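You operate a simulated robot arm through the tools that you are given. There is no shell and no other tool. Be economical: measure what you need, move in short steps, check, and stop when the job is done.

You are at the controls of a simulated robot arm. One attempt, no reset.

Task
Fill tall vases 5 and 3 to their lines.
Fine: park the spout and shut the red valve knob; the third tall vase and the drip tray stay dry. Where these are worked on the way, their far stop is far enough and under half their travel is too little: red valve knob.

It is judged by the outcome, as a careful person would: the job done as asked, and still so three seconds after it is handed in. It fails if anything else is knocked over, pushed out of place, dropped, spilled or broken.

Robot
A 7-joint arm with a two-finger parallel gripper on a trunk, on a base that drives. Base frame: it is fixed to the floor where the robot stands at the start and does not move with it; the origin is under the middle of the robot, x ahead of it, y to its left, z up. Lengths are in m, angles in rad, forces in N, time in s.
With the tool pointing down near the work surface it reaches from about 0.3 to 0.72 m from the robot's upright axis, wherever it stands. Its first joint turns from -2.897 to 2.897 rad. Places, roughly: drip tray [0.8, 0.5, 0.7]; red valve knob [0.7, 0.1, 0.8]; swing spout [0.9, 0.4, 1]. Payload 1.57 kg.
Tool frame: the origin (TCP) lies between the finger pads and is the grasp point; the fingertips stand 0.03 m ahead of it; z points along the fingers, y is the line along which they close. Largest opening 0.08 m; finger width 0.017, thickness 0.012; the body of the gripper, 0.04 by 0.082 m, starts 0.08 m behind the TCP.
Orientation is told as [roll, pitch, yaw] about the base's x, y, z axes, in that order, counted from this pose: with the fingers straight down and closing along the base's y, the tool's x points along the base's -x, its y along +y and its z along -z.

Tools
- The arm moves only by the tool drive_tool. Its argument "commands" is a list of rows, each a list of 7 numbers: the shift along the base's x, y, z in units of 200 mm (1.0 is 200 mm), then the turn, a rotation vector about the base's x, y, z in units of 120 degrees (1.0 is 120 degrees), then the finger opening in m, from 0 to 0.08. In form: [[dx, dy, dz, ax, ay, az, claw], ...]. A call has 1 to 20 rows; each row is the pose to reach, as a shift and turn from the pose commanded when the call began. A call with a number of a shift or a turn outside -1 to 1 is refused whole. Each row takes 0.2 s and may step no farther than 0.05 m and 0.15 rad from the row before; otherwise, or with a gripper value out of range, the whole call is refused. A pose out of reach is approached as far as the arm can. The call stops where the force on the tool passes 90 N (or 10 N more than at its start, if that is more) or the arm is blocked; 0.2 s more then pass. Each finger travels about 0.072 m/s and halts on what it meets, pressing with about 37 N; the grip force reading is that of the motor and also rises with nothing between the fingers. The clock runs only during rows and for 0.2 s after the last one: add rows that repeat a pose to give the fingers time. The reply holds the time, the measured pose of the TCP, the force on the tool along the base axes, the opening and the grip force, in the units named above and with some noise, with the torque about the TCP (base axes, N m) and any sound that the robot's microphone picked up.
- Cameras (640 x 400 px; columns grow to the right, rows downward): "scene" is now at [0.0094, 0.1662, 1.435]; the picture's right is [0.30, -0.95, 0.00], its down [-0.46, -0.15, -0.88] and it looks along [0.83, 0.27, -0.48] (base axes); focal length 252 px, centre (320, 200). "wrist" rides on the gripper at [0.072, -0.007, -0.122] in the tool frame; the picture's right is [0.09, 1.00, 0.00], its down [-0.84, 0.08, -0.54] and it looks along [-0.54, 0.05, 0.84] (tool axes); focal length 238 px, centre (320, 200). There is no depth. A picture from a camera that has moved, and an enlarged one, comes with that camera's place and axes in the base frame and with its lens.
- capture(camera): a new picture of that camera. It takes no simulated time.
- lift_body(by): slides the trunk up (or, below 0, down) by that many m; the arm and the scene camera ride with it, the base frame stays. It gives what a move gives, with no picture.
- steer(legs): drives the robot by 1 to 6 legs, each [ahead, left, turn to the left] in m, m and rad, along the robot's own axes; the way and the turn of a leg run together, so that a leg with both is an arc; at most 1.5 m and 3.142 rad a leg. The arm and the cameras ride along, it lands a little off, and it stops where it bumps. It gives what a move gives.
- aim_head(pan, tilt): turns the head with the scene camera to pan (to the left, within 1.501 rad either way) and tilt (down, from -0.506 to 1.204), counted from straight ahead of the robot. It gives what a move gives.
- enlarge(camera, box): a new picture of the part [left, top, right, bottom] of that camera's present view, enlarged. It takes no simulated time.
- close_job(): hands the job in; it is judged then, once.

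Go step by step. Nothing tells you exact positions but the pictures and the camera data: compare them with the known pose of the tool, close in by small moves and look again before you grip or let go. The budget is 120 turns and 98 pictures, counting those below and the enlarged ones. Unless the task says otherwise, let go and move clear before handing in, and close with one line.

The tools are called as name(argument=value, ...) on one line, values as JSON. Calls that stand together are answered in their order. drive_tool: Moves the arm, as the interface text tells. Its arguments: {"type":"object","properties":{"commands":{"type":"array"}},"required":["commands"]} The other tools are called the same way: lift_body (by) slides the trunk up or down; steer (legs) drives the base; aim_head (pan, tilt) turns the head that bears the scene camera; capture (camera) takes a picture; enlarge (camera, box) takes an enlarged picture of a part of a camera's view; close_job () hands the job in.

At the start:

```text
clock: 0.0
position: [0.2925, 0.2594, 1.2717]
orientation: [0.001, 0.001, 0.0]
force: [-0.1, 0.7, 1.0]
moment: [0.04, 0.0, -0.02]
gripper_width: 0.08
grasp_force: 0.0
trunk travel left (down, up): [-0.225, 0.255]
robot x, y, heading: [-0.0028, -0.0019, -0.006]
head pan, tilt: [0.307, 0.503]
```

scene: 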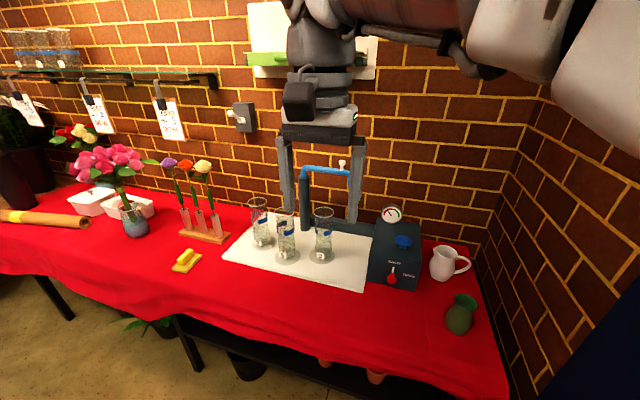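
wrist: 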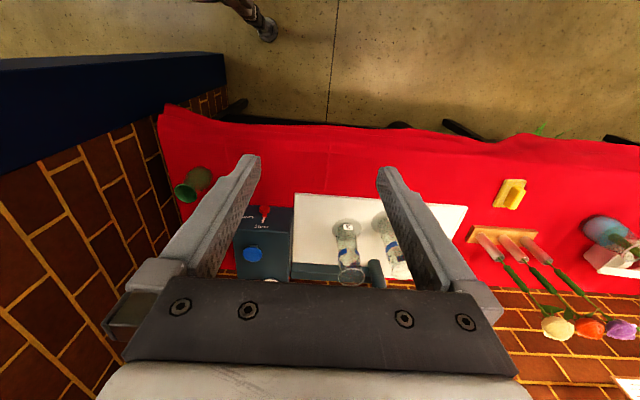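

I see a white tray with three tall glasses, a blue swing spout above, and a control box with a red lever and a blue knob. I'll look closer first.

enlarge(camera="scene", box=[220, 140, 400, 300])

enlarge(camera="scene", box=[360, 190, 480, 300])

```text
2.50 times, centred on (310, 220) of scene
camera zoom: at [0.0094, 0.1662, 1.435], right [0.3, -0.95, 0.0], down [-0.46, -0.15, -0.88], along [0.83, 0.27, -0.48], focal length 629 px, centre (345, 150)
```

zoom: 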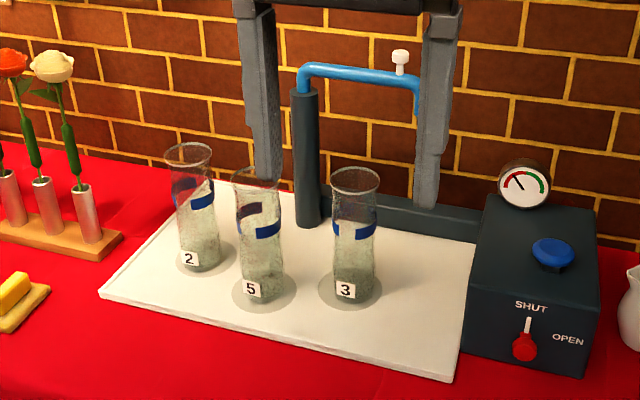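

```text
3.64 times, centred on (420, 245) of scene
camera zoom: at [0.0094, 0.1662, 1.435], right [0.3, -0.95, 0.0], down [-0.46, -0.15, -0.88], along [0.83, 0.27, -0.48], focal length 915 px, centre (-44, 36)
```

zoom: 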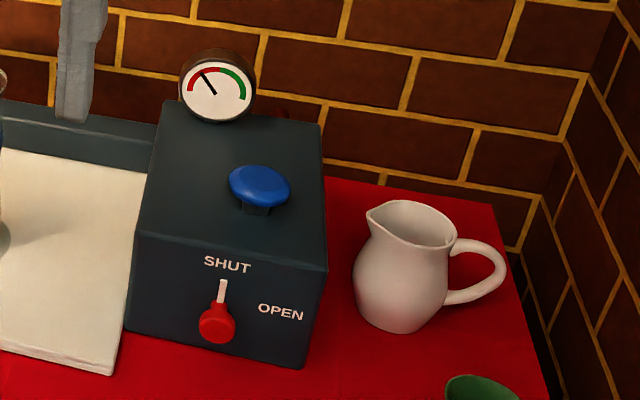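

The red knob reads SHUT with OPEN a quarter turn to the right. The spout is parked pointing at -y, at about [0.95, 0.35], and the vases lie on its arc. I'll look down to check how close the base can come to the table.

aim_head(pan=0.3, tilt=1.15)

capture(camera="scene")

enlarge(camera="wrist", box=[210, 180, 420, 300])

```text
clock: 1.0
position: [0.294, 0.2575, 1.2712]
orientation: [-0.002, 0.0, 0.0]
force: [0.0, -0.2, -0.8]
moment: [0.04, -0.02, 0.03]
gripper_width: 0.08
grasp_force: 0.2
trunk travel left (down, up): [-0.225, 0.255]
robot x, y, heading: [-0.0064, 0.0002, 0.0]
head pan, tilt: [0.3, 1.15]
```

```text
93 pictures are left
camera scene: at [-0.0202, 0.1562, 1.3846], right [0.3, -0.96, 0.0], down [-0.87, -0.27, -0.41], along [0.39, 0.12, -0.91], focal length 252 px, centre (320, 200)
```

scene: 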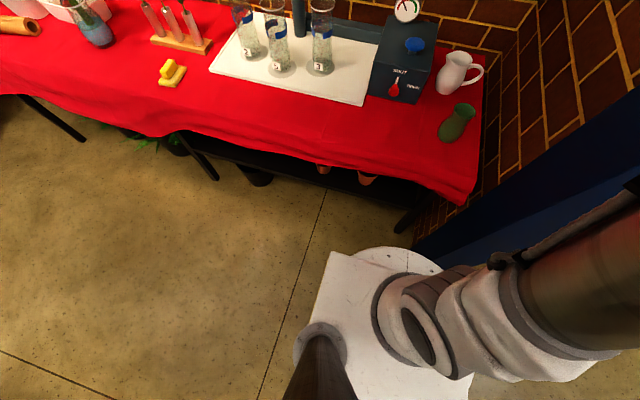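

```text
3.05 times, centred on (315, 240) of wrist
camera zoom: at [0.2225, 0.253, 1.3923], right [-0.09, 1.0, 0.0], down [0.84, 0.08, 0.54], along [0.54, 0.05, -0.84], focal length 726 px, centre (335, 78)
```

zoom: 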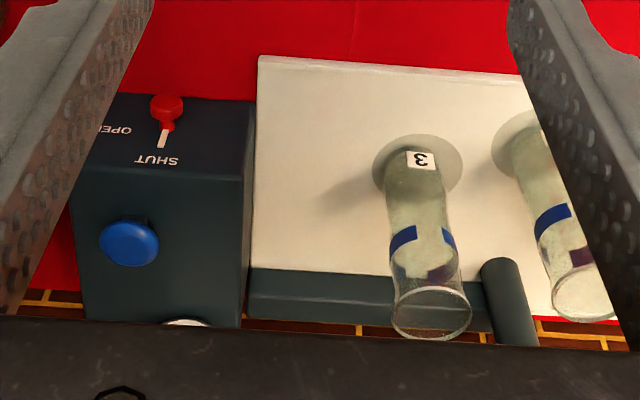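

The table edge is at x≈0.49 and the base front at about 0.29. I'll drive 0.15 ahead and 0.28 left to bring the peg and knob within reach.

steer(legs=[[0, 0.28, 0], [0.15, 0, 0]])

aim_head(pan=0.0, tilt=0.65)

capture(camera="scene")

capture(camera="wrist")

```text
clock: 5.0
position: [0.4452, 0.5375, 1.2709]
orientation: [-0.001, 0.001, -0.008]
force: [0.8, 0.5, 0.4]
moment: [-0.03, 0.01, -0.04]
gripper_width: 0.0801
grasp_force: 0.1
trunk travel left (down, up): [-0.225, 0.255]
robot x, y, heading: [0.1453, 0.2834, -0.005]
head pan, tilt: [0.3, 1.15]
```

```text
clock: 5.9
position: [0.4454, 0.5375, 1.2701]
orientation: [0.002, 0.001, -0.01]
force: [-0.2, -0.7, 0.1]
moment: [0.02, -0.04, -0.01]
gripper_width: 0.0802
grasp_force: 0.1
trunk travel left (down, up): [-0.225, 0.255]
robot x, y, heading: [0.1461, 0.2795, -0.011]
head pan, tilt: [0.0, 0.649]
```

```text
91 pictures are left
camera scene: at [0.1596, 0.4196, 1.4219], right [-0.01, -1.0, 0.0], down [-0.61, 0.0, -0.8], along [0.8, -0.01, -0.61], focal length 252 px, centre (320, 200)
```

scene: 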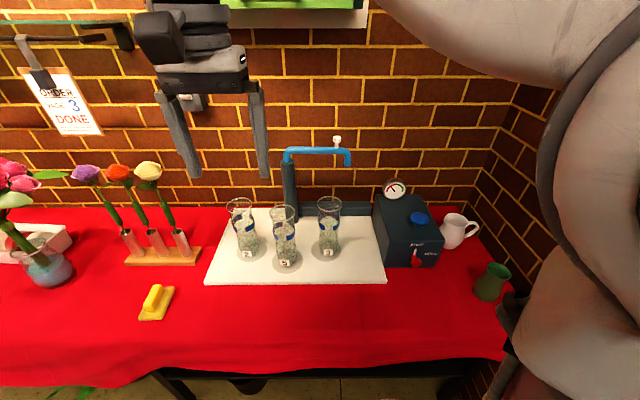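

```text
90 pictures are left
camera wrist: at [0.3734, 0.5321, 1.3923], right [-0.08, 1.0, 0.0], down [0.84, 0.07, 0.54], along [0.54, 0.05, -0.84], focal length 238 px, centre (320, 200)
```

wrist: 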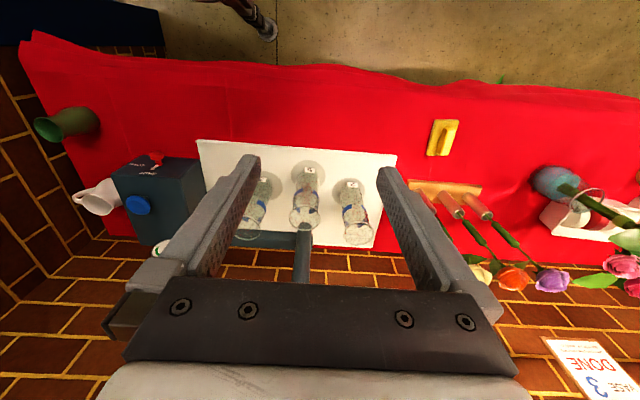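

I'll inspect the device and the order cards close up.

enlarge(camera="scene", box=[210, 120, 370, 280])

enlarge(camera="scene", box=[360, 170, 480, 280])

enlarge(camera="scene", box=[10, 50, 120, 140])

```text
2.50 times, centred on (290, 200) of scene
camera zoom: at [0.1596, 0.4196, 1.4219], right [-0.01, -1.0, 0.0], down [-0.61, 0.0, -0.8], along [0.8, -0.01, -0.61], focal length 629 px, centre (395, 200)
```

zoom: 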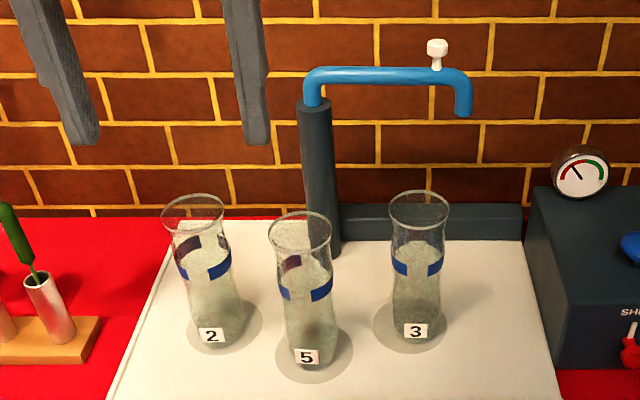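

```text
3.64 times, centred on (420, 225) of scene
camera zoom: at [0.1596, 0.4196, 1.4219], right [-0.01, -1.0, 0.0], down [-0.61, 0.0, -0.8], along [0.8, -0.01, -0.61], focal length 915 px, centre (-44, 109)
```

zoom: 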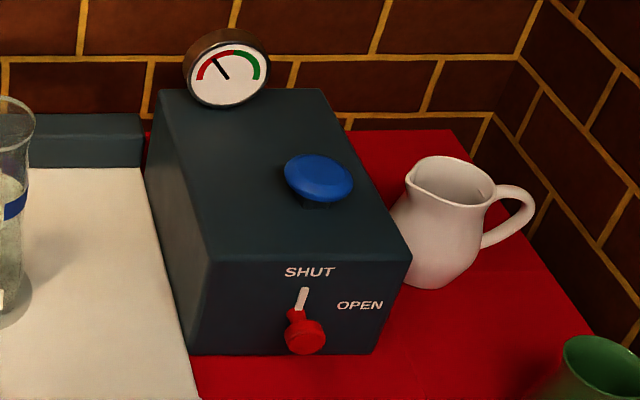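

```text
4.44 times, centred on (65, 95) of scene
camera zoom: at [0.1596, 0.4196, 1.4219], right [-0.01, -1.0, 0.0], down [-0.61, 0.0, -0.8], along [0.8, -0.01, -0.61], focal length 1119 px, centre (1453, 667)
```

zoom: 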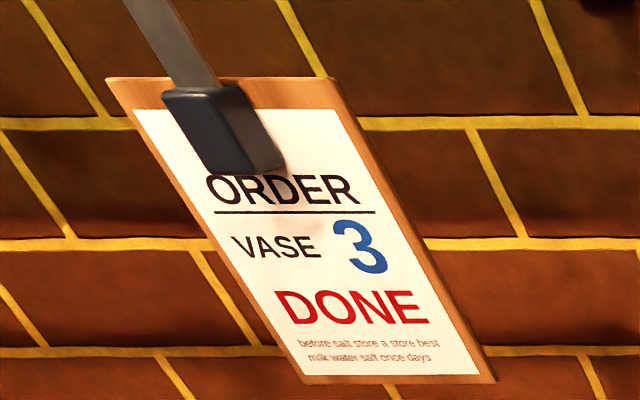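

Triangulating both views gives the table at z≈0.765, the post at (0.877, 0.519) and the spout peg at (0.878, 0.361, ~1.10). Vase 3 is near (0.72, 0.39), vase 5 near (0.67, 0.52), and the red knob is at (0.64, 0.127, 0.815). I'll move toward the peg, yawing the hand 45°.

drive_tool(commands=[[0.16, -0.06, -0.02, 0, 0, 0.0625, 0.08], [0.32, -0.12, -0.04, 0, 0, 0.125, 0.08], [0.48, -0.18, -0.06, 0, 0, 0.1875, 0.08], [0.64, -0.24, -0.08, 0, 0, 0.25, 0.08], [0.8, -0.3, -0.1, 0, 0, 0.3125, 0.08], [0.96, -0.36, -0.12, 0, 0, 0.375, 0.08]])

drive_tool(commands=[[0.2, -0.09, 0, 0, 0, 0, 0.08], [0.4, -0.18, 0, 0, 0, 0, 0.08], [0.6, -0.27, 0, 0, 0, 0, 0.08], [0.8, -0.36, 0, 0, 0, 0, 0.08], [1.0, -0.45, 0, 0, 0, 0, 0.08]])

capture(camera="scene")

capture(camera="wrist")

```text
clock: 7.3
position: [0.6386, 0.4632, 1.2463]
orientation: [0.002, 0.0, 0.779]
force: [-1.2, 0.3, 0.3]
moment: [-0.02, -0.01, 0.01]
gripper_width: 0.0801
grasp_force: 0.1
trunk travel left (down, up): [-0.225, 0.255]
robot x, y, heading: [0.1473, 0.2797, -0.011]
head pan, tilt: [0.0, 0.649]
```

```text
clock: 8.5
position: [0.7595, 0.3598, 1.195]
orientation: [0.002, 0.004, 0.777]
force: [1.1, -1.2, -1.3]
moment: [0.05, 0.12, 0.0]
gripper_width: 0.0799
grasp_force: 0.0
out of reach, approached as far as the arm can: row 2, 3, 4, 5
trunk travel left (down, up): [-0.225, 0.255]
robot x, y, heading: [0.1455, 0.28, -0.008]
head pan, tilt: [0.0, 0.649]
```

```text
86 pictures are left
camera scene: at [0.1629, 0.4182, 1.422], right [-0.01, -1.0, 0.0], down [-0.61, 0.01, -0.79], along [0.79, -0.01, -0.61], focal length 252 px, centre (320, 200)
```

scene: 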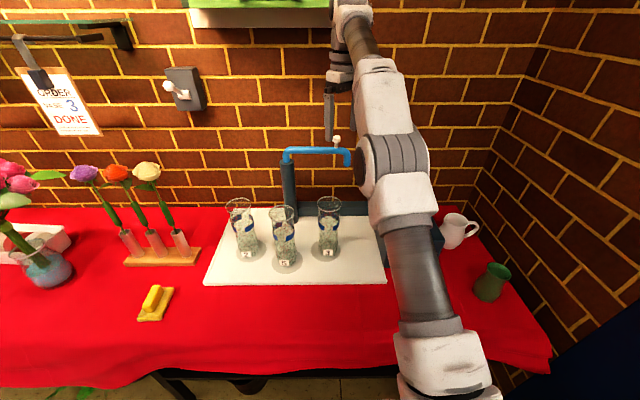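

```text
85 pictures are left
camera wrist: at [0.7135, 0.3057, 1.3169], right [-0.76, 0.65, 0.0], down [0.54, 0.64, 0.54], along [0.35, 0.41, -0.84], focal length 238 px, centre (320, 200)
```

wrist: 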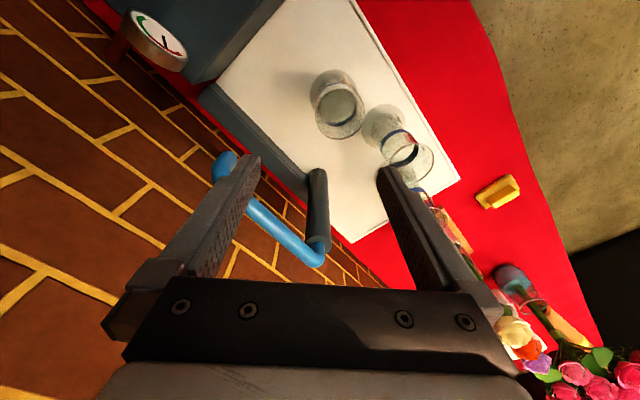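

The arm runs out of reach at this height, so I'll raise the trunk and try again.

lift_body(by=0.2)

drive_tool(commands=[[0.1, 0, -0.2, 0, 0, 0, 0.08], [0.2, 0, -0.4, 0, 0, 0, 0.08], [0.3, 0, -0.6, 0, 0, 0, 0.08], [0.45, 0, -0.75, 0, 0, 0, 0.08], [0.58, 0, -0.9, 0, 0, 0, 0.08]])

```text
clock: 10.7
position: [0.757, 0.3628, 1.398]
orientation: [-0.002, -0.002, 0.775]
force: [0.1, -0.5, 0.4]
moment: [0.04, -0.01, 0.02]
gripper_width: 0.0802
grasp_force: 0.1
trunk travel left (down, up): [-0.425, 0.055]
robot x, y, heading: [0.1465, 0.2828, -0.011]
head pan, tilt: [0.0, 0.649]
```

```text
clock: 11.8
position: [0.8414, 0.3601, 1.2092]
orientation: [-0.002, -0.001, 0.776]
force: [0.1, 1.4, 0.6]
moment: [-0.01, -0.01, 0.0]
gripper_width: 0.08
grasp_force: 0.0
out of reach, approached as far as the arm can: row 4, 5
trunk travel left (down, up): [-0.425, 0.055]
robot x, y, heading: [0.15, 0.2821, -0.011]
head pan, tilt: [0.0, 0.649]
```

lift_body(by=0.05)

drive_tool(commands=[[0, 0, -0.15, 0, 0, 0, 0.08], [0.05, 0, -0.3, 0, 0, 0, 0.08], [0.1, 0, -0.4, 0, 0, 0, 0.08], [0.17, 0, -0.4, 0, 0, 0, 0.08]])

capture(camera="wrist")

capture(camera="scene")

```text
clock: 12.8
position: [0.8416, 0.3596, 1.2589]
orientation: [-0.002, -0.003, 0.777]
force: [-1.2, 0.0, -0.3]
moment: [0.0, 0.06, 0.0]
gripper_width: 0.0797
grasp_force: 0.0
trunk travel left (down, up): [-0.475, 0.005]
robot x, y, heading: [0.1477, 0.2795, -0.006]
head pan, tilt: [0.0, 0.649]
```

```text
clock: 13.8
position: [0.8514, 0.3608, 1.1933]
orientation: [-0.017, -0.021, 0.778]
force: [1.1, -0.2, 7.0]
moment: [-0.05, 0.12, 0.03]
gripper_width: 0.0799
grasp_force: 0.0
out of reach, approached as far as the arm can: row 1, 4
trunk travel left (down, up): [-0.475, 0.005]
robot x, y, heading: [0.1455, 0.2792, -0.009]
head pan, tilt: [0.0, 0.649]
```

```text
84 pictures are left
camera wrist: at [0.802, 0.3063, 1.3144], right [-0.76, 0.64, -0.02], down [0.53, 0.64, 0.56], along [0.37, 0.42, -0.83], focal length 238 px, centre (320, 200)
```

wrist: 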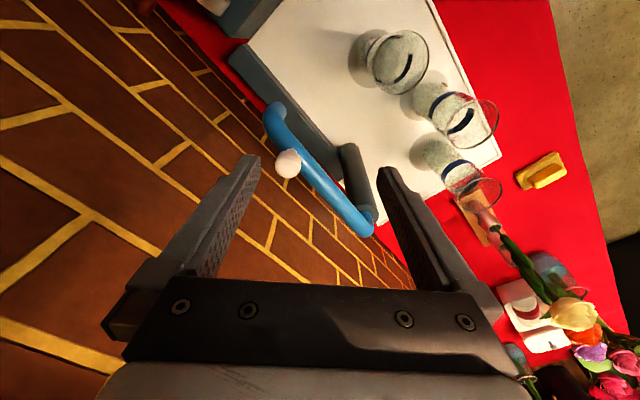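

```text
83 pictures are left
camera scene: at [0.1449, 0.4196, 1.6722], right [-0.01, -1.0, 0.0], down [-0.6, 0.01, -0.8], along [0.8, -0.01, -0.6], focal length 252 px, centre (320, 200)
```

scene: 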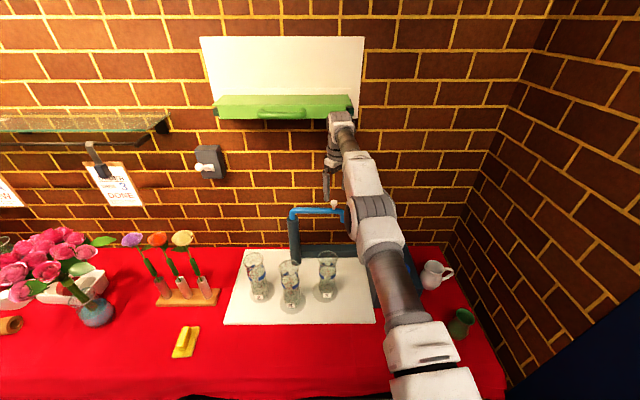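

drive_tool(commands=[[0, 0, 0, 0, 0, 0, 0.08], [0, 0, 0, 0, 0, 0, 0.08]])

enlarge(camera="scene", box=[260, 80, 420, 240])

```text
clock: 14.4
position: [0.8517, 0.3606, 1.1918]
orientation: [-0.015, -0.016, 0.781]
force: [-0.3, -1.1, 2.8]
moment: [0.0, -0.01, -0.01]
gripper_width: 0.0801
grasp_force: 0.0
trunk travel left (down, up): [-0.475, 0.005]
robot x, y, heading: [0.1482, 0.2779, -0.01]
head pan, tilt: [0.0, 0.649]
```

```text
2.50 times, centred on (340, 160) of scene
camera zoom: at [0.1447, 0.42, 1.672], right [-0.01, -1.0, 0.0], down [-0.6, 0.0, -0.8], along [0.8, -0.01, -0.6], focal length 629 px, centre (270, 300)
```

zoom: 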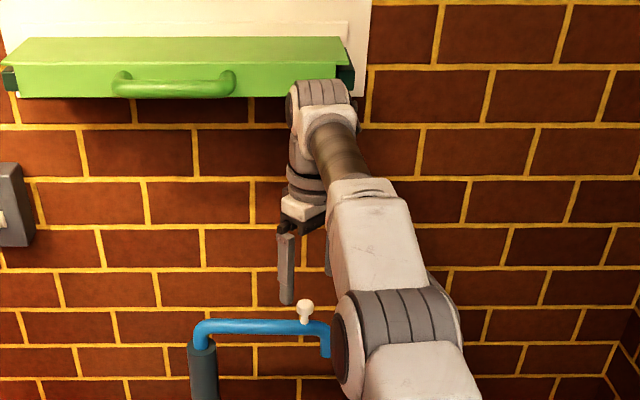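

The peg is at about (0.886, 0.36, 1.10). I'll tilt the fingers forward by 0.35 rad to gain reach.

drive_tool(commands=[[0.05, 0, 0, 0, -0.06, 0, 0.08], [0.1, 0, 0, 0, -0.12, 0, 0.08], [0.16, 0, -0.05, 0, -0.17, 0, 0.08], [0.16, 0, -0.05, 0, -0.17, 0, 0.08]])

capture(camera="wrist")

```text
clock: 15.4
position: [0.9377, 0.366, 1.1734]
orientation: [-0.254, -0.25, 0.81]
force: [0.4, -1.0, -0.3]
moment: [0.01, 0.01, 0.01]
gripper_width: 0.0798
grasp_force: 0.0
out of reach, approached as far as the arm can: row 1, 2, 3, 4
trunk travel left (down, up): [-0.475, 0.005]
robot x, y, heading: [0.1493, 0.2849, -0.008]
head pan, tilt: [0.0, 0.649]
```

```text
81 pictures are left
camera wrist: at [0.8529, 0.3106, 1.2714], right [-0.72, 0.65, -0.26], down [0.32, 0.64, 0.7], along [0.62, 0.41, -0.67], focal length 238 px, centre (320, 200)
```

wrist: 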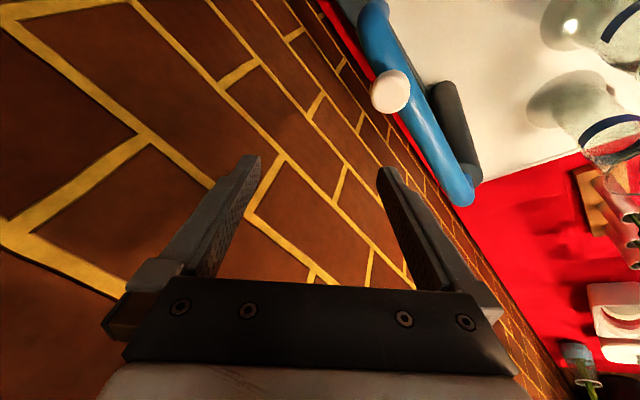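

drive_tool(commands=[[-0.1, -0.02, 0, 0, 0, 0, 0.08], [-0.2, -0.04, 0, 0, 0, 0, 0.08], [-0.2, -0.04, 0, 0, 0, 0, 0.08]])

capture(camera="wrist")

```text
clock: 16.2
position: [0.9372, 0.3635, 1.1768]
orientation: [-0.256, -0.252, 0.81]
force: [-0.7, 0.4, 0.4]
moment: [0.02, -0.02, 0.03]
gripper_width: 0.0799
grasp_force: 0.1
out of reach, approached as far as the arm can: row 1, 2, 3
trunk travel left (down, up): [-0.475, 0.005]
robot x, y, heading: [0.1472, 0.2784, -0.002]
head pan, tilt: [0.0, 0.649]
```

```text
80 pictures are left
camera wrist: at [0.8512, 0.3091, 1.2758], right [-0.72, 0.65, -0.27], down [0.32, 0.64, 0.7], along [0.62, 0.41, -0.67], focal length 238 px, centre (320, 200)
```

wrist: 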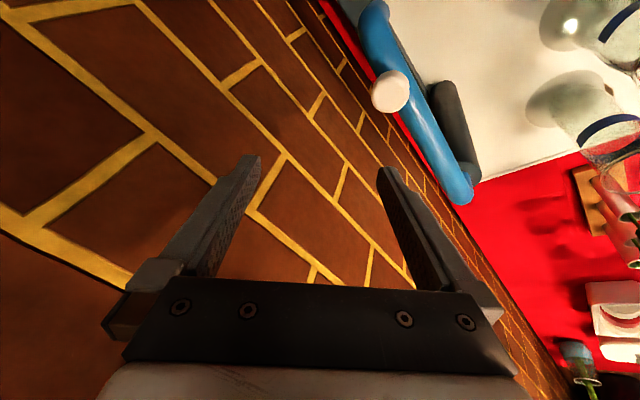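

drive_tool(commands=[[-0.1, 0, 0, 0, 0, 0, 0.08], [-0.2, 0, 0, 0, 0, 0, 0.08], [-0.3, 0, 0, 0, 0, 0, 0.08], [-0.4, 0, 0, 0, 0, 0, 0.08], [-0.4, 0, 0, 0, 0, 0, 0.08]])

```text
clock: 17.4
position: [0.9332, 0.3755, 1.1889]
orientation: [-0.257, -0.253, 0.807]
force: [-0.4, -0.4, -0.2]
moment: [0.0, 0.0, 0.02]
gripper_width: 0.0799
grasp_force: 0.0
out of reach, approached as far as the arm can: row 1, 2, 3, 4, 5
trunk travel left (down, up): [-0.475, 0.005]
robot x, y, heading: [0.1518, 0.278, -0.009]
head pan, tilt: [0.0, 0.649]
```

drive_tool(commands=[[-0.15, 0, 0.1, 0, 0.06, 0, 0.08], [-0.3, 0, 0.2, 0, 0.12, 0, 0.08], [-0.45, 0, 0.2, 0, 0.17, 0, 0.08], [-0.5, 0, 0.2, 0, 0.17, 0, 0.08], [-0.5, 0, 0.2, 0, 0.17, 0, 0.08]])

```text
clock: 18.6
position: [0.8447, 0.3727, 1.2299]
orientation: [-0.001, 0.0, 0.777]
force: [0.0, -0.3, 0.5]
moment: [-0.01, 0.0, 0.01]
gripper_width: 0.0798
grasp_force: 0.0
out of reach, approached as far as the arm can: row 3, 4, 5
trunk travel left (down, up): [-0.475, 0.005]
robot x, y, heading: [0.147, 0.2782, -0.005]
head pan, tilt: [0.0, 0.649]
```

aim_head(pan=0.0, tilt=1.2)

capture(camera="scene")

```text
clock: 19.5
position: [0.8457, 0.3727, 1.2302]
orientation: [0.0, -0.002, 0.778]
force: [0.4, 0.7, 0.1]
moment: [0.02, 0.01, -0.02]
gripper_width: 0.0802
grasp_force: 0.0
trunk travel left (down, up): [-0.475, 0.005]
robot x, y, heading: [0.1502, 0.28, -0.015]
head pan, tilt: [0.0, 1.201]
```

```text
79 pictures are left
camera scene: at [0.1285, 0.4199, 1.6317], right [-0.01, -1.0, 0.0], down [-0.93, 0.01, -0.36], along [0.36, 0.0, -0.93], focal length 252 px, centre (320, 200)
```

scene: 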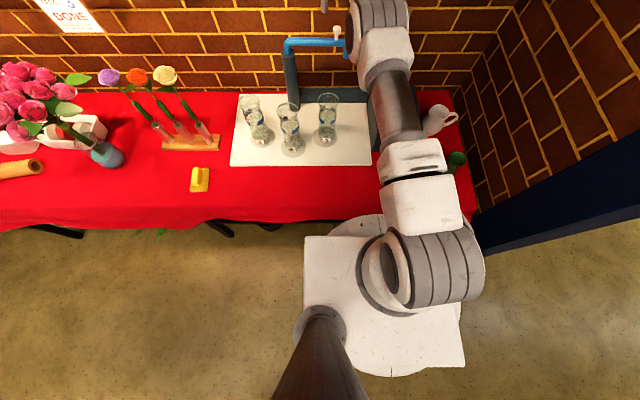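

I'll test how the arm moves back at zero tilt, to understand the reach limit.

drive_tool(commands=[[-0.15, 0, 0, 0, 0, 0, 0.08], [-0.3, 0, 0, 0, 0, 0, 0.08], [-0.45, 0, 0, 0, 0, 0, 0.08], [-0.45, 0, 0, 0, 0, 0, 0.08]])

drive_tool(commands=[[0, 0, -0.15, 0, 0, 0, 0.08], [0.15, 0, -0.3, 0, 0, 0, 0.08], [0.3, 0, -0.4, 0, 0, 0, 0.08], [0.3, 0, -0.4, 0, 0, 0, 0.08]])

```text
clock: 20.5
position: [0.8387, 0.3848, 1.2499]
orientation: [0.0, -0.002, 0.776]
force: [-0.4, -0.8, -0.8]
moment: [0.0, 0.0, -0.03]
gripper_width: 0.0799
grasp_force: 0.0
out of reach, approached as far as the arm can: row 1, 2, 3, 4
trunk travel left (down, up): [-0.475, 0.005]
robot x, y, heading: [0.147, 0.28, -0.006]
head pan, tilt: [0.0, 1.201]
```

```text
clock: 21.5
position: [0.8602, 0.3772, 1.1602]
orientation: [0.002, 0.001, 0.775]
force: [-0.3, 0.7, 0.0]
moment: [-0.01, -0.04, 0.03]
gripper_width: 0.0799
grasp_force: 0.0
out of reach, approached as far as the arm can: row 1, 2, 3, 4
trunk travel left (down, up): [-0.475, 0.005]
robot x, y, heading: [0.1502, 0.2805, -0.01]
head pan, tilt: [0.0, 1.201]
```

drive_tool(commands=[[-0.2, 0, 0, 0, 0, 0, 0.08], [-0.4, 0, 0, 0, 0, 0, 0.08], [-0.6, 0, 0, 0, 0, 0, 0.08], [-0.8, 0, 0, 0, 0, 0, 0.08], [-1, 0, 0, 0, 0, 0, 0.08], [-1, 0, 0, 0, 0, 0, 0.08], [-1, 0, 0, 0, 0, 0, 0.08], [-1, 0, 0, 0, 0, 0, 0.08], [-1, 0, 0, 0, 0, 0, 0.08], [-1, 0, 0, 0, 0, 0, 0.08]])

capture(camera="scene")

```text
clock: 23.7
position: [0.8468, 0.4075, 1.1889]
orientation: [0.0, -0.002, 0.779]
force: [0.2, -0.8, -0.1]
moment: [0.01, 0.03, 0.01]
gripper_width: 0.0798
grasp_force: 0.1
out of reach, approached as far as the arm can: row 1, 2, 3, 4, 5, 6, 7, 8, 9, 10
trunk travel left (down, up): [-0.475, 0.005]
robot x, y, heading: [0.1473, 0.2796, -0.01]
head pan, tilt: [0.0, 1.201]
```

```text
78 pictures are left
camera scene: at [0.1275, 0.4191, 1.6317], right [-0.01, -1.0, 0.0], down [-0.93, 0.01, -0.36], along [0.36, 0.0, -0.93], focal length 252 px, centre (320, 200)
```

scene: 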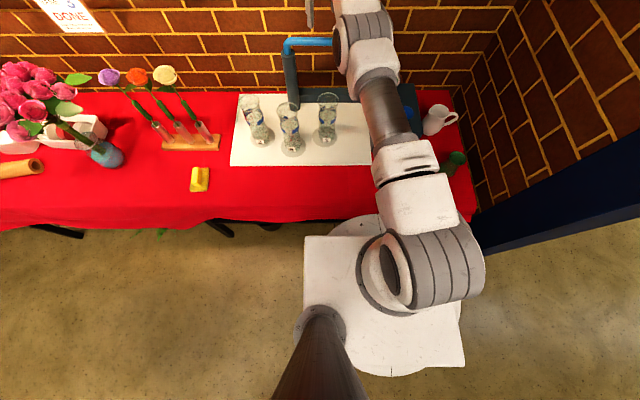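

The arm has gone past its straight-elbow point and is caught on the wrong side of the singularity. I'll push outward and high, then back, to get it to flip over.

drive_tool(commands=[[0.2, 0, 0.1, 0, 0, 0, 0.08], [0.4, 0, 0.2, 0, 0, 0, 0.08], [0.6, 0, 0.3, 0, 0, 0, 0.08], [0.8, 0, 0.3, 0, 0, 0, 0.08], [1.0, 0, 0.3, 0, 0, 0, 0.08], [1.0, 0, 0.3, 0, 0, 0, 0.08]])

drive_tool(commands=[[0.2, 0, 0.1, 0, 0, 0, 0.08], [0.4, 0, 0.2, 0, 0, 0, 0.08], [0.4, 0, 0.2, 0, 0, 0, 0.08]])

drive_tool(commands=[[-0.2, 0, 0, 0, 0, 0, 0.08], [-0.4, 0, 0, 0, 0, 0, 0.08], [-0.6, 0, 0, 0, 0, 0, 0.08], [-0.8, 0, 0, 0, 0, 0, 0.08], [-0.8, 0, 0, 0, 0, 0, 0.08]])

```text
clock: 25.1
position: [0.8521, 0.3757, 1.2101]
orientation: [-0.003, -0.003, 0.779]
force: [0.5, -0.1, -0.2]
moment: [0.0, 0.02, 0.0]
gripper_width: 0.08
grasp_force: 0.0
out of reach, approached as far as the arm can: row 1, 2, 3, 4, 5, 6
trunk travel left (down, up): [-0.475, 0.005]
robot x, y, heading: [0.1468, 0.2757, -0.012]
head pan, tilt: [0.0, 1.201]
```

```text
clock: 25.9
position: [0.8491, 0.3687, 1.2285]
orientation: [-0.001, -0.003, 0.777]
force: [0.1, -0.3, 0.6]
moment: [0.02, 0.0, 0.0]
gripper_width: 0.0799
grasp_force: 0.0
out of reach, approached as far as the arm can: row 1, 2, 3
trunk travel left (down, up): [-0.475, 0.005]
robot x, y, heading: [0.1483, 0.2796, -0.008]
head pan, tilt: [0.0, 1.201]
```

```text
clock: 27.1
position: [0.8327, 0.389, 1.2677]
orientation: [0.001, 0.0, 0.778]
force: [-0.1, 0.8, 0.1]
moment: [0.03, 0.02, 0.02]
gripper_width: 0.0799
grasp_force: 0.1
out of reach, approached as far as the arm can: row 1, 2, 3, 4, 5
trunk travel left (down, up): [-0.475, 0.005]
robot x, y, heading: [0.1493, 0.2823, -0.007]
head pan, tilt: [0.0, 1.201]
```

drive_tool(commands=[[0.25, 0, 0, 0, 0, 0, 0.08], [0.5, 0, 0, 0, 0, 0, 0.08], [0.75, 0, 0, 0, 0, 0, 0.08], [1.0, 0, 0, 0, 0, 0, 0.08], [1.0, 0, 0, 0, 0, 0, 0.08]])

drive_tool(commands=[[0.25, 0, 0, 0, 0, 0, 0.08], [0.5, 0, 0, 0, 0, 0, 0.08], [0.75, 0, 0, 0, 0, 0, 0.08], [1.0, 0, 0, 0, 0, 0, 0.08], [0.75, 0, 0, 0, 0, 0, 0.08], [0.5, 0, 0, 0, 0, 0, 0.08], [0.25, 0, 0, 0, 0, 0, 0.08], [0, 0, 0, 0, 0, 0, 0.08], [-0.25, 0, 0, 0, 0, 0, 0.08], [-0.5, 0, 0, 0, 0, 0, 0.08]])

```text
clock: 28.3
position: [0.8467, 0.3645, 1.2324]
orientation: [-0.004, -0.005, 0.781]
force: [1.1, -0.3, -0.9]
moment: [0.04, 0.01, 0.02]
gripper_width: 0.0798
grasp_force: 0.1
out of reach, approached as far as the arm can: row 1, 2, 3, 4, 5
trunk travel left (down, up): [-0.475, 0.005]
robot x, y, heading: [0.1513, 0.2777, -0.009]
head pan, tilt: [0.0, 1.201]
```

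```text
clock: 30.5
position: [0.8404, 0.3756, 1.2516]
orientation: [-0.001, -0.002, 0.782]
force: [0.2, -0.6, 0.3]
moment: [0.0, -0.04, -0.01]
gripper_width: 0.0801
grasp_force: 0.1
out of reach, approached as far as the arm can: row 1, 2, 3, 4, 5, 6, 7, 8, 9, 10
trunk travel left (down, up): [-0.475, 0.005]
robot x, y, heading: [0.1507, 0.2791, -0.009]
head pan, tilt: [0.0, 1.201]
```

drive_tool(commands=[[0, 0, 0.2, 0, 0.07, 0, 0.08], [0, 0, 0.3, 0, 0.14, 0, 0.08], [0, 0, 0.3, 0, 0.21, 0, 0.08], [-0.1, 0, 0.3, 0, 0.28, 0, 0.08], [-0.2, 0, 0.3, 0, 0.35, 0, 0.08], [-0.4, 0, 0.3, 0, 0.42, 0, 0.08], [-0.6, 0, 0.3, 0, 0.42, 0, 0.08], [-0.8, 0, 0.3, 0, 0.42, 0, 0.08], [-1, 0, 0.3, 0, 0.42, 0, 0.08]])

```text
clock: 32.5
position: [0.6435, 0.3818, 1.2953]
orientation: [0.56, 0.461, 0.86]
force: [-0.3, 1.3, -0.1]
moment: [0.01, -0.03, -0.01]
gripper_width: 0.0801
grasp_force: 0.1
out of reach, approached as far as the arm can: row 1, 2, 3, 4, 5, 6, 7, 8, 9
trunk travel left (down, up): [-0.475, 0.005]
robot x, y, heading: [0.1502, 0.2796, -0.01]
head pan, tilt: [0.0, 1.201]
```

drive_tool(commands=[[-0.1, 0, 0.1, 0, 0.06, 0, 0.08], [-0.2, 0, 0.2, 0, 0.12, 0, 0.08], [-0.35, 0, 0.3, 0, 0.18, 0, 0.08], [-0.5, 0, 0.35, 0, 0.24, 0, 0.08], [-0.65, 0, 0.4, 0, 0.24, 0, 0.08], [-0.8, 0, 0.4, 0, 0.24, 0, 0.08], [-0.95, 0, 0.4, 0, 0.24, 0, 0.08]])

capture(camera="scene")

```text
clock: 34.1
position: [0.4458, 0.4283, 1.3898]
orientation: [1.079, 0.73, 1.185]
force: [1.1, -1.2, -0.4]
moment: [-0.01, 0.0, -0.05]
gripper_width: 0.0798
grasp_force: 0.0
out of reach, approached as far as the arm can: row 1, 2, 3, 4, 5, 6, 7
trunk travel left (down, up): [-0.475, 0.005]
robot x, y, heading: [0.1487, 0.281, -0.008]
head pan, tilt: [0.0, 1.201]
```

```text
77 pictures are left
camera scene: at [0.13, 0.419, 1.6318], right [-0.01, -1.0, 0.0], down [-0.93, 0.01, -0.36], along [0.36, 0.0, -0.93], focal length 252 px, centre (320, 200)
```

scene: 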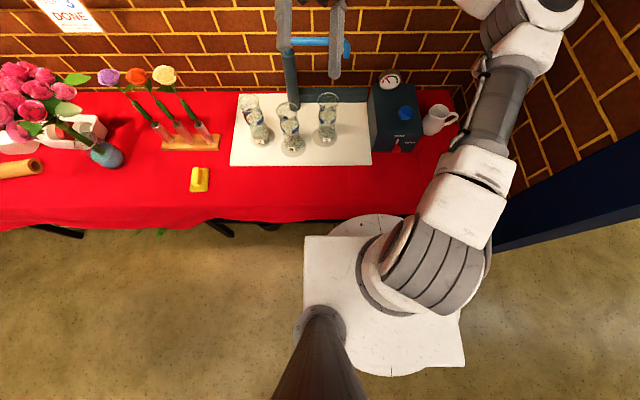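

drive_tool(commands=[[-0.1, 0.1, 0, 0, 0.06, 0, 0.08], [-0.2, 0.2, 0, 0, 0.12, 0, 0.08], [-0.3, 0.3, 0, 0, 0.18, 0, 0.08], [-0.4, 0.4, 0, 0, 0.24, 0, 0.08], [-0.5, 0.5, 0, 0, 0.24, 0, 0.08], [-0.6, 0.6, 0, 0, 0.24, 0, 0.08]])

capture(camera="scene")

```text
clock: 35.5
position: [0.3245, 0.5493, 1.3873]
orientation: [1.781, 0.823, 1.662]
force: [0.0, 0.7, -0.3]
moment: [-0.01, -0.04, 0.02]
gripper_width: 0.0802
grasp_force: 0.1
trunk travel left (down, up): [-0.475, 0.005]
robot x, y, heading: [0.154, 0.2826, -0.005]
head pan, tilt: [0.0, 1.201]
```

```text
76 pictures are left
camera scene: at [0.1285, 0.4201, 1.6316], right [-0.01, -1.0, 0.0], down [-0.93, 0.01, -0.36], along [0.36, 0.0, -0.93], focal length 252 px, centre (320, 200)
```

scene: 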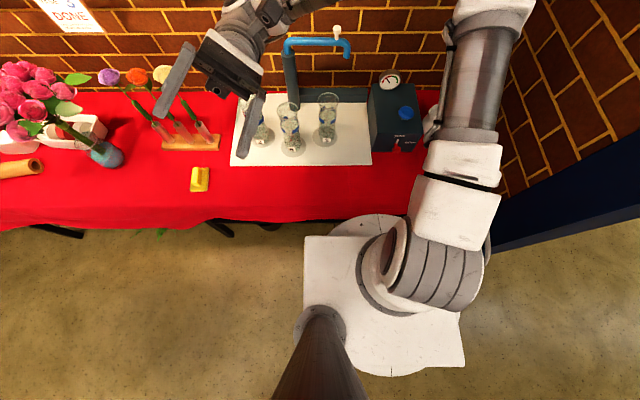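

The elbow has bent again. Now I'll turn the tool back to pointing down, in front of the table.

drive_tool(commands=[[0.07, -0.03, 0, 0, -0.065, 0, 0.08], [0.14, -0.06, 0, 0, -0.13, 0, 0.08], [0.21, -0.09, 0, 0, -0.195, 0, 0.08], [0.28, -0.12, 0, 0, -0.26, 0, 0.08], [0.35, -0.15, 0, 0, -0.325, 0, 0.08], [0.42, -0.18, 0, 0, -0.39, 0, 0.08], [0.49, -0.21, 0, 0, -0.455, 0, 0.08], [0.56, -0.24, 0, 0, -0.52, 0, 0.08], [0.63, -0.27, 0, 0, -0.585, 0, 0.08], [0.7, -0.3, 0, 0, -0.65, 0, 0.08], [0.77, -0.33, 0, 0, -0.715, 0, 0.08], [0.84, -0.36, 0, 0, -0.78, 0, 0.08], [0.91, -0.39, 0, 0, -0.845, 0, 0.08], [1.0, -0.42, 0, 0, -0.9, 0, 0.08]])

capture(camera="scene")

```text
clock: 38.5
position: [0.5249, 0.4657, 1.3899]
orientation: [-0.075, -0.17, 0.759]
force: [0.4, 1.2, -0.6]
moment: [0.0, 0.03, 0.01]
gripper_width: 0.0802
grasp_force: 0.0
trunk travel left (down, up): [-0.475, 0.005]
robot x, y, heading: [0.1465, 0.2822, -0.01]
head pan, tilt: [0.0, 1.201]
```

```text
75 pictures are left
camera scene: at [0.1286, 0.4199, 1.6317], right [-0.01, -1.0, 0.0], down [-0.93, 0.01, -0.36], along [0.36, 0.0, -0.93], focal length 252 px, centre (320, 200)
```

scene: 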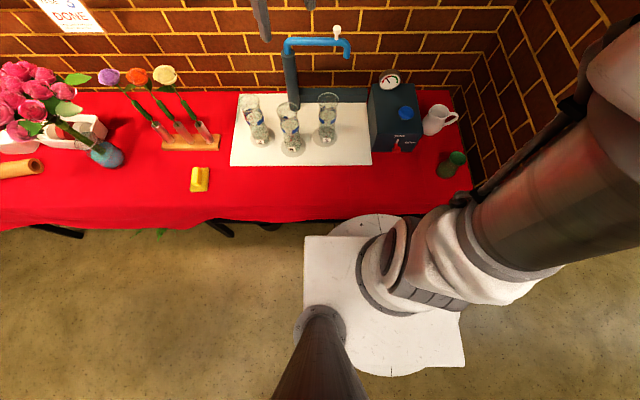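

drive_tool(commands=[[0.12, -0.15, -0.12, 0, 0, 0, 0.08], [0.24, -0.3, -0.24, 0, 0, 0, 0.08], [0.36, -0.45, -0.36, 0, 0, 0, 0.08], [0.48, -0.6, -0.48, 0, 0, 0, 0.08], [0.6, -0.75, -0.6, 0, 0, 0, 0.08], [0.72, -0.9, -0.72, 0, 0, 0, 0.08], [0.84, -1.0, -0.84, 0, 0, 0, 0.08], [0.95, -1.0, -0.95, 0, 0, 0, 0.08]])

drive_tool(commands=[[0.1, 0, -0.12, 0, 0, 0, 0.08], [0.2, 0.05, -0.24, 0, 0, 0, 0.08], [0.35, 0.1, -0.35, 0, 0, 0, 0.08], [0.35, 0.1, -0.35, 0, 0, 0, 0.08]])

capture(camera="wrist")

```text
clock: 40.3
position: [0.7182, 0.265, 1.1978]
orientation: [-0.074, -0.17, 0.757]
force: [-0.4, -0.2, -0.2]
moment: [0.01, -0.01, -0.01]
gripper_width: 0.08
grasp_force: 0.1
trunk travel left (down, up): [-0.475, 0.005]
robot x, y, heading: [0.1502, 0.2802, -0.008]
head pan, tilt: [0.0, 1.201]
```

```text
clock: 41.3
position: [0.7841, 0.2857, 1.1263]
orientation: [-0.074, -0.167, 0.757]
force: [0.6, 0.3, -0.6]
moment: [0.0, -0.01, 0.03]
gripper_width: 0.0799
grasp_force: 0.1
trunk travel left (down, up): [-0.475, 0.005]
robot x, y, heading: [0.1476, 0.2831, -0.006]
head pan, tilt: [0.0, 1.201]
```

```text
74 pictures are left
camera wrist: at [0.7168, 0.2248, 1.2354], right [-0.74, 0.67, -0.09], down [0.45, 0.59, 0.67], along [0.5, 0.45, -0.74], focal length 238 px, centre (320, 200)
```

wrist: 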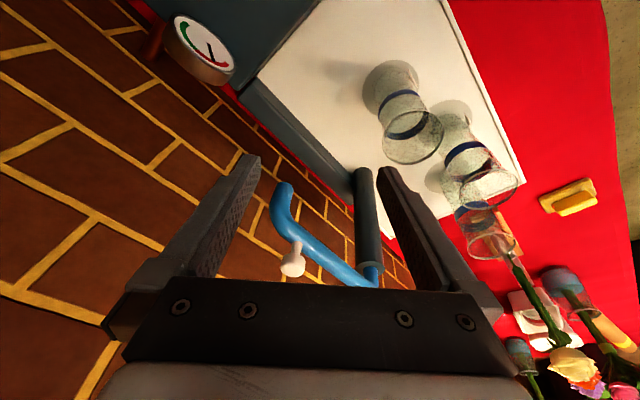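

The peg is near (0.888, 0.352, 1.103). I'll centre on it sideways, then slide in.

drive_tool(commands=[[0.12, -0.1, 0, 0, 0, 0, 0.08], [0.24, 0.03, 0, 0, 0, 0, 0.08], [0.36, 0.16, -0.03, 0, 0, 0, 0.08], [0.36, 0.16, -0.03, 0, 0, 0, 0.08]])

capture(camera="wrist")

```text
clock: 42.3
position: [0.8582, 0.3156, 1.1213]
orientation: [-0.073, -0.168, 0.757]
force: [-0.3, -0.5, -0.3]
moment: [-0.05, 0.01, -0.02]
gripper_width: 0.0797
grasp_force: 0.0
trunk travel left (down, up): [-0.475, 0.005]
robot x, y, heading: [0.15, 0.2835, -0.007]
head pan, tilt: [0.0, 1.201]
```

```text
73 pictures are left
camera wrist: at [0.7906, 0.2551, 1.2294], right [-0.74, 0.67, -0.09], down [0.45, 0.59, 0.67], along [0.5, 0.45, -0.74], focal length 238 px, centre (320, 200)
```

wrist: 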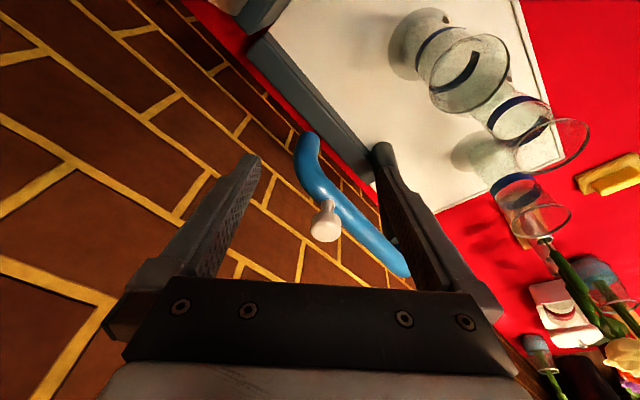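

drive_tool(commands=[[0.09, 0.1, -0.03, 0, 0, 0, 0.08], [0.17, 0.205, -0.07, 0, 0, 0, 0.08], [0.17, 0.205, -0.07, 0, 0, 0, 0.08]])

capture(camera="wrist")

```text
clock: 43.1
position: [0.8928, 0.3591, 1.107]
orientation: [-0.073, -0.168, 0.759]
force: [-0.2, -0.3, 0.5]
moment: [-0.02, 0.0, 0.03]
gripper_width: 0.0804
grasp_force: 0.1
trunk travel left (down, up): [-0.475, 0.005]
robot x, y, heading: [0.1466, 0.2809, -0.007]
head pan, tilt: [0.0, 1.201]
```

```text
72 pictures are left
camera wrist: at [0.825, 0.2976, 1.2158], right [-0.74, 0.67, -0.09], down [0.45, 0.59, 0.67], along [0.5, 0.45, -0.74], focal length 238 px, centre (320, 200)
```

wrist: 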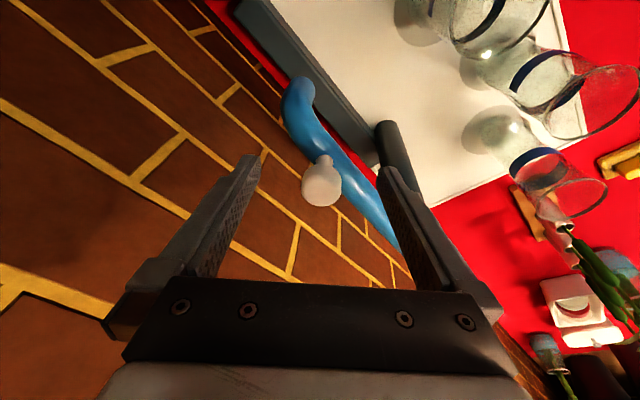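

The peg is centred between the fingers. I'll close to a loose cage around it and swing the spout 50° along its arc to vase 3.

drive_tool(commands=[[0, 0, 0, 0, 0, 0, 0.03], [0, 0, 0, 0, 0, 0, 0.03], [0, 0, 0, 0, 0, 0, 0.03], [-0.07, 0.003, 0, 0, 0, 0, 0.03], [-0.139, 0.012, 0, 0, 0, 0, 0.03], [-0.207, 0.027, 0, 0, 0, 0, 0.03], [-0.274, 0.048, 0, 0, 0, 0, 0.03], [-0.338, 0.075, 0, 0, 0, 0, 0.03], [-0.4, 0.107, 0, 0, 0, 0, 0.03], [-0.459, 0.145, 0, 0, 0, 0, 0.03], [-0.514, 0.187, 0, 0, 0, 0, 0.03], [-0.566, 0.234, 0, 0, 0, 0, 0.03], [-0.613, 0.286, 0, 0, 0, 0, 0.03], [-0.613, 0.286, 0, 0, 0, 0, 0.03]])

aim_head(pan=0.0, tilt=0.85)

capture(camera="wrist")

capture(camera="scene")

```text
clock: 46.1
position: [0.7693, 0.4148, 1.1088]
orientation: [-0.074, -0.169, 0.757]
force: [0.0, 0.6, 0.5]
moment: [0.02, 0.0, -0.04]
gripper_width: 0.0299
grasp_force: 0.0
trunk travel left (down, up): [-0.475, 0.005]
robot x, y, heading: [0.1461, 0.2819, -0.01]
head pan, tilt: [0.0, 1.201]
```

```text
clock: 47.0
position: [0.7696, 0.4139, 1.1094]
orientation: [-0.074, -0.169, 0.757]
force: [-0.4, 0.2, 0.3]
moment: [0.04, -0.02, 0.04]
gripper_width: 0.0299
grasp_force: 0.0
trunk travel left (down, up): [-0.475, 0.005]
robot x, y, heading: [0.1487, 0.2784, -0.011]
head pan, tilt: [0.0, 0.85]
```

```text
71 pictures are left
camera wrist: at [0.7023, 0.3536, 1.2176], right [-0.74, 0.67, -0.09], down [0.45, 0.59, 0.67], along [0.5, 0.45, -0.74], focal length 238 px, centre (320, 200)
```

wrist: 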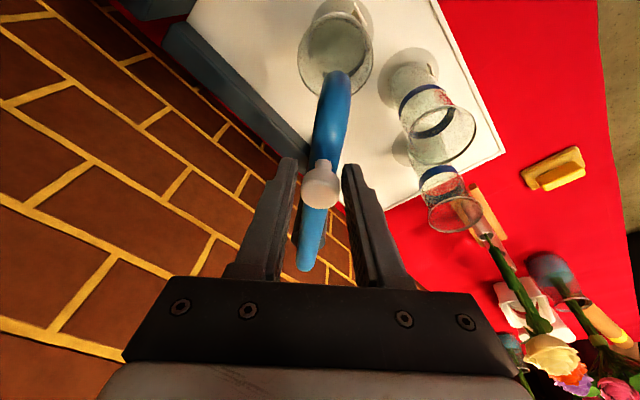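

```text
70 pictures are left
camera scene: at [0.151, 0.4197, 1.6553], right [-0.01, -1.0, 0.0], down [-0.75, 0.01, -0.66], along [0.66, -0.01, -0.75], focal length 252 px, centre (320, 200)
```

scene: 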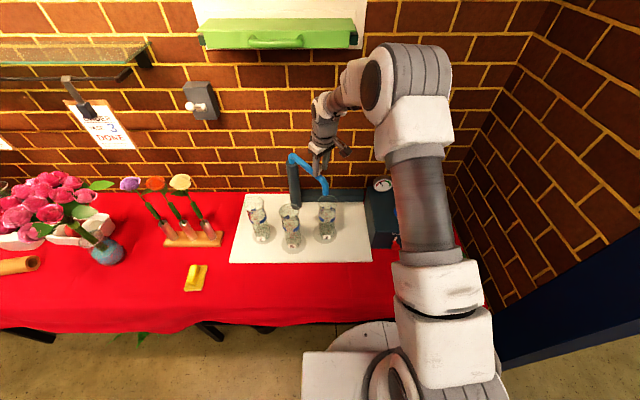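

enlarge(camera="scene", box=[230, 140, 350, 260])

enlarge(camera="wrist", box=[250, 0, 450, 220])

```text
3.33 times, centred on (290, 200) of scene
camera zoom: at [0.151, 0.4197, 1.6553], right [-0.01, -1.0, 0.0], down [-0.75, 0.01, -0.66], along [0.66, -0.01, -0.75], focal length 839 px, centre (420, 200)
```

zoom: 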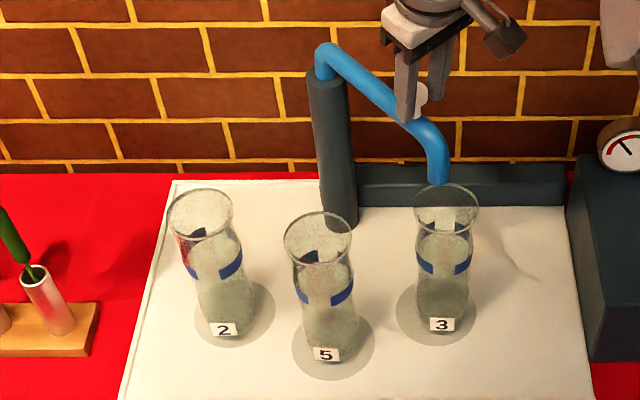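

```text
1.82 times, centred on (350, 110) of wrist
camera zoom: at [0.7023, 0.3536, 1.2176], right [-0.74, 0.67, -0.09], down [0.45, 0.59, 0.67], along [0.5, 0.45, -0.74], focal length 433 px, centre (266, 364)
```

zoom: 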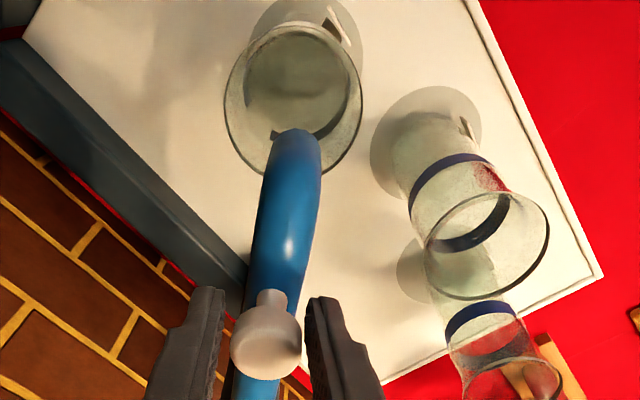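

The spout tip is inside vase 3's rim. I'll release the peg, rise clear, and head over the blue pump button.

drive_tool(commands=[[0, 0, 0, 0, 0, 0, 0.08], [0, 0, 0, 0, 0, 0, 0.08], [0, 0, 0, 0, 0, 0, 0.08], [0, 0, 0.2, 0, 0, 0, 0.08], [0, 0, 0.4, 0, 0, 0, 0.08], [0, -0.2, 0.4, 0, 0, 0, 0.08], [0, -0.4, 0.4, 0, 0, 0, 0.08], [0, -0.6, 0.4, 0, 0, 0, 0.08], [0, -0.8, 0.4, 0, 0, 0, 0.08], [0, -1, 0.4, 0, 0, 0, 0.08]])

drive_tool(commands=[[-0.1, -0.1, -0.1, 0, 0.03, -0.06, 0.06], [-0.2, -0.2, -0.25, 0, 0.06, -0.12, 0.04], [-0.3, -0.3, -0.4, 0, 0.08, -0.18, 0.02], [-0.3, -0.4, -0.4, 0, 0.08, -0.24, 0], [-0.3, -0.5, -0.4, 0, 0.08, -0.3, 0], [-0.3, -0.5, -0.4, 0, 0.08, -0.36, 0]])

capture(camera="wrist")

capture(camera="scene")

```text
clock: 49.2
position: [0.7691, 0.2143, 1.1895]
orientation: [-0.075, -0.165, 0.76]
force: [-0.3, -0.1, -0.1]
moment: [-0.01, 0.0, 0.02]
gripper_width: 0.0799
grasp_force: 0.1
trunk travel left (down, up): [-0.475, 0.005]
robot x, y, heading: [0.1514, 0.2843, -0.01]
head pan, tilt: [0.0, 0.85]
```

```text
clock: 50.6
position: [0.7084, 0.1153, 1.1093]
orientation: [-0.013, -0.017, -0.004]
force: [-0.4, -0.1, 0.7]
moment: [0.0, 0.0, 0.0]
gripper_width: 0.0
grasp_force: 21.5
trunk travel left (down, up): [-0.475, 0.005]
robot x, y, heading: [0.1497, 0.2811, -0.005]
head pan, tilt: [0.0, 0.85]
```

```text
67 pictures are left
camera wrist: at [0.6341, 0.1113, 1.2296], right [-0.09, 1.0, -0.01], down [0.83, 0.08, 0.55], along [0.55, 0.04, -0.83], focal length 238 px, centre (320, 200)
```

wrist: 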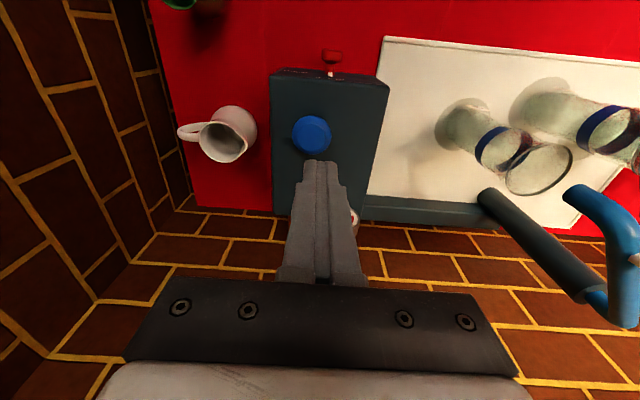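

```text
66 pictures are left
camera scene: at [0.151, 0.4197, 1.6554], right [-0.01, -1.0, 0.0], down [-0.75, 0.01, -0.66], along [0.66, -0.01, -0.75], focal length 252 px, centre (320, 200)
```

scene: 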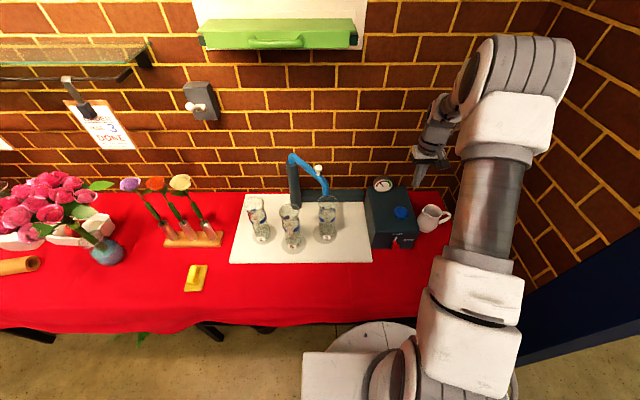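

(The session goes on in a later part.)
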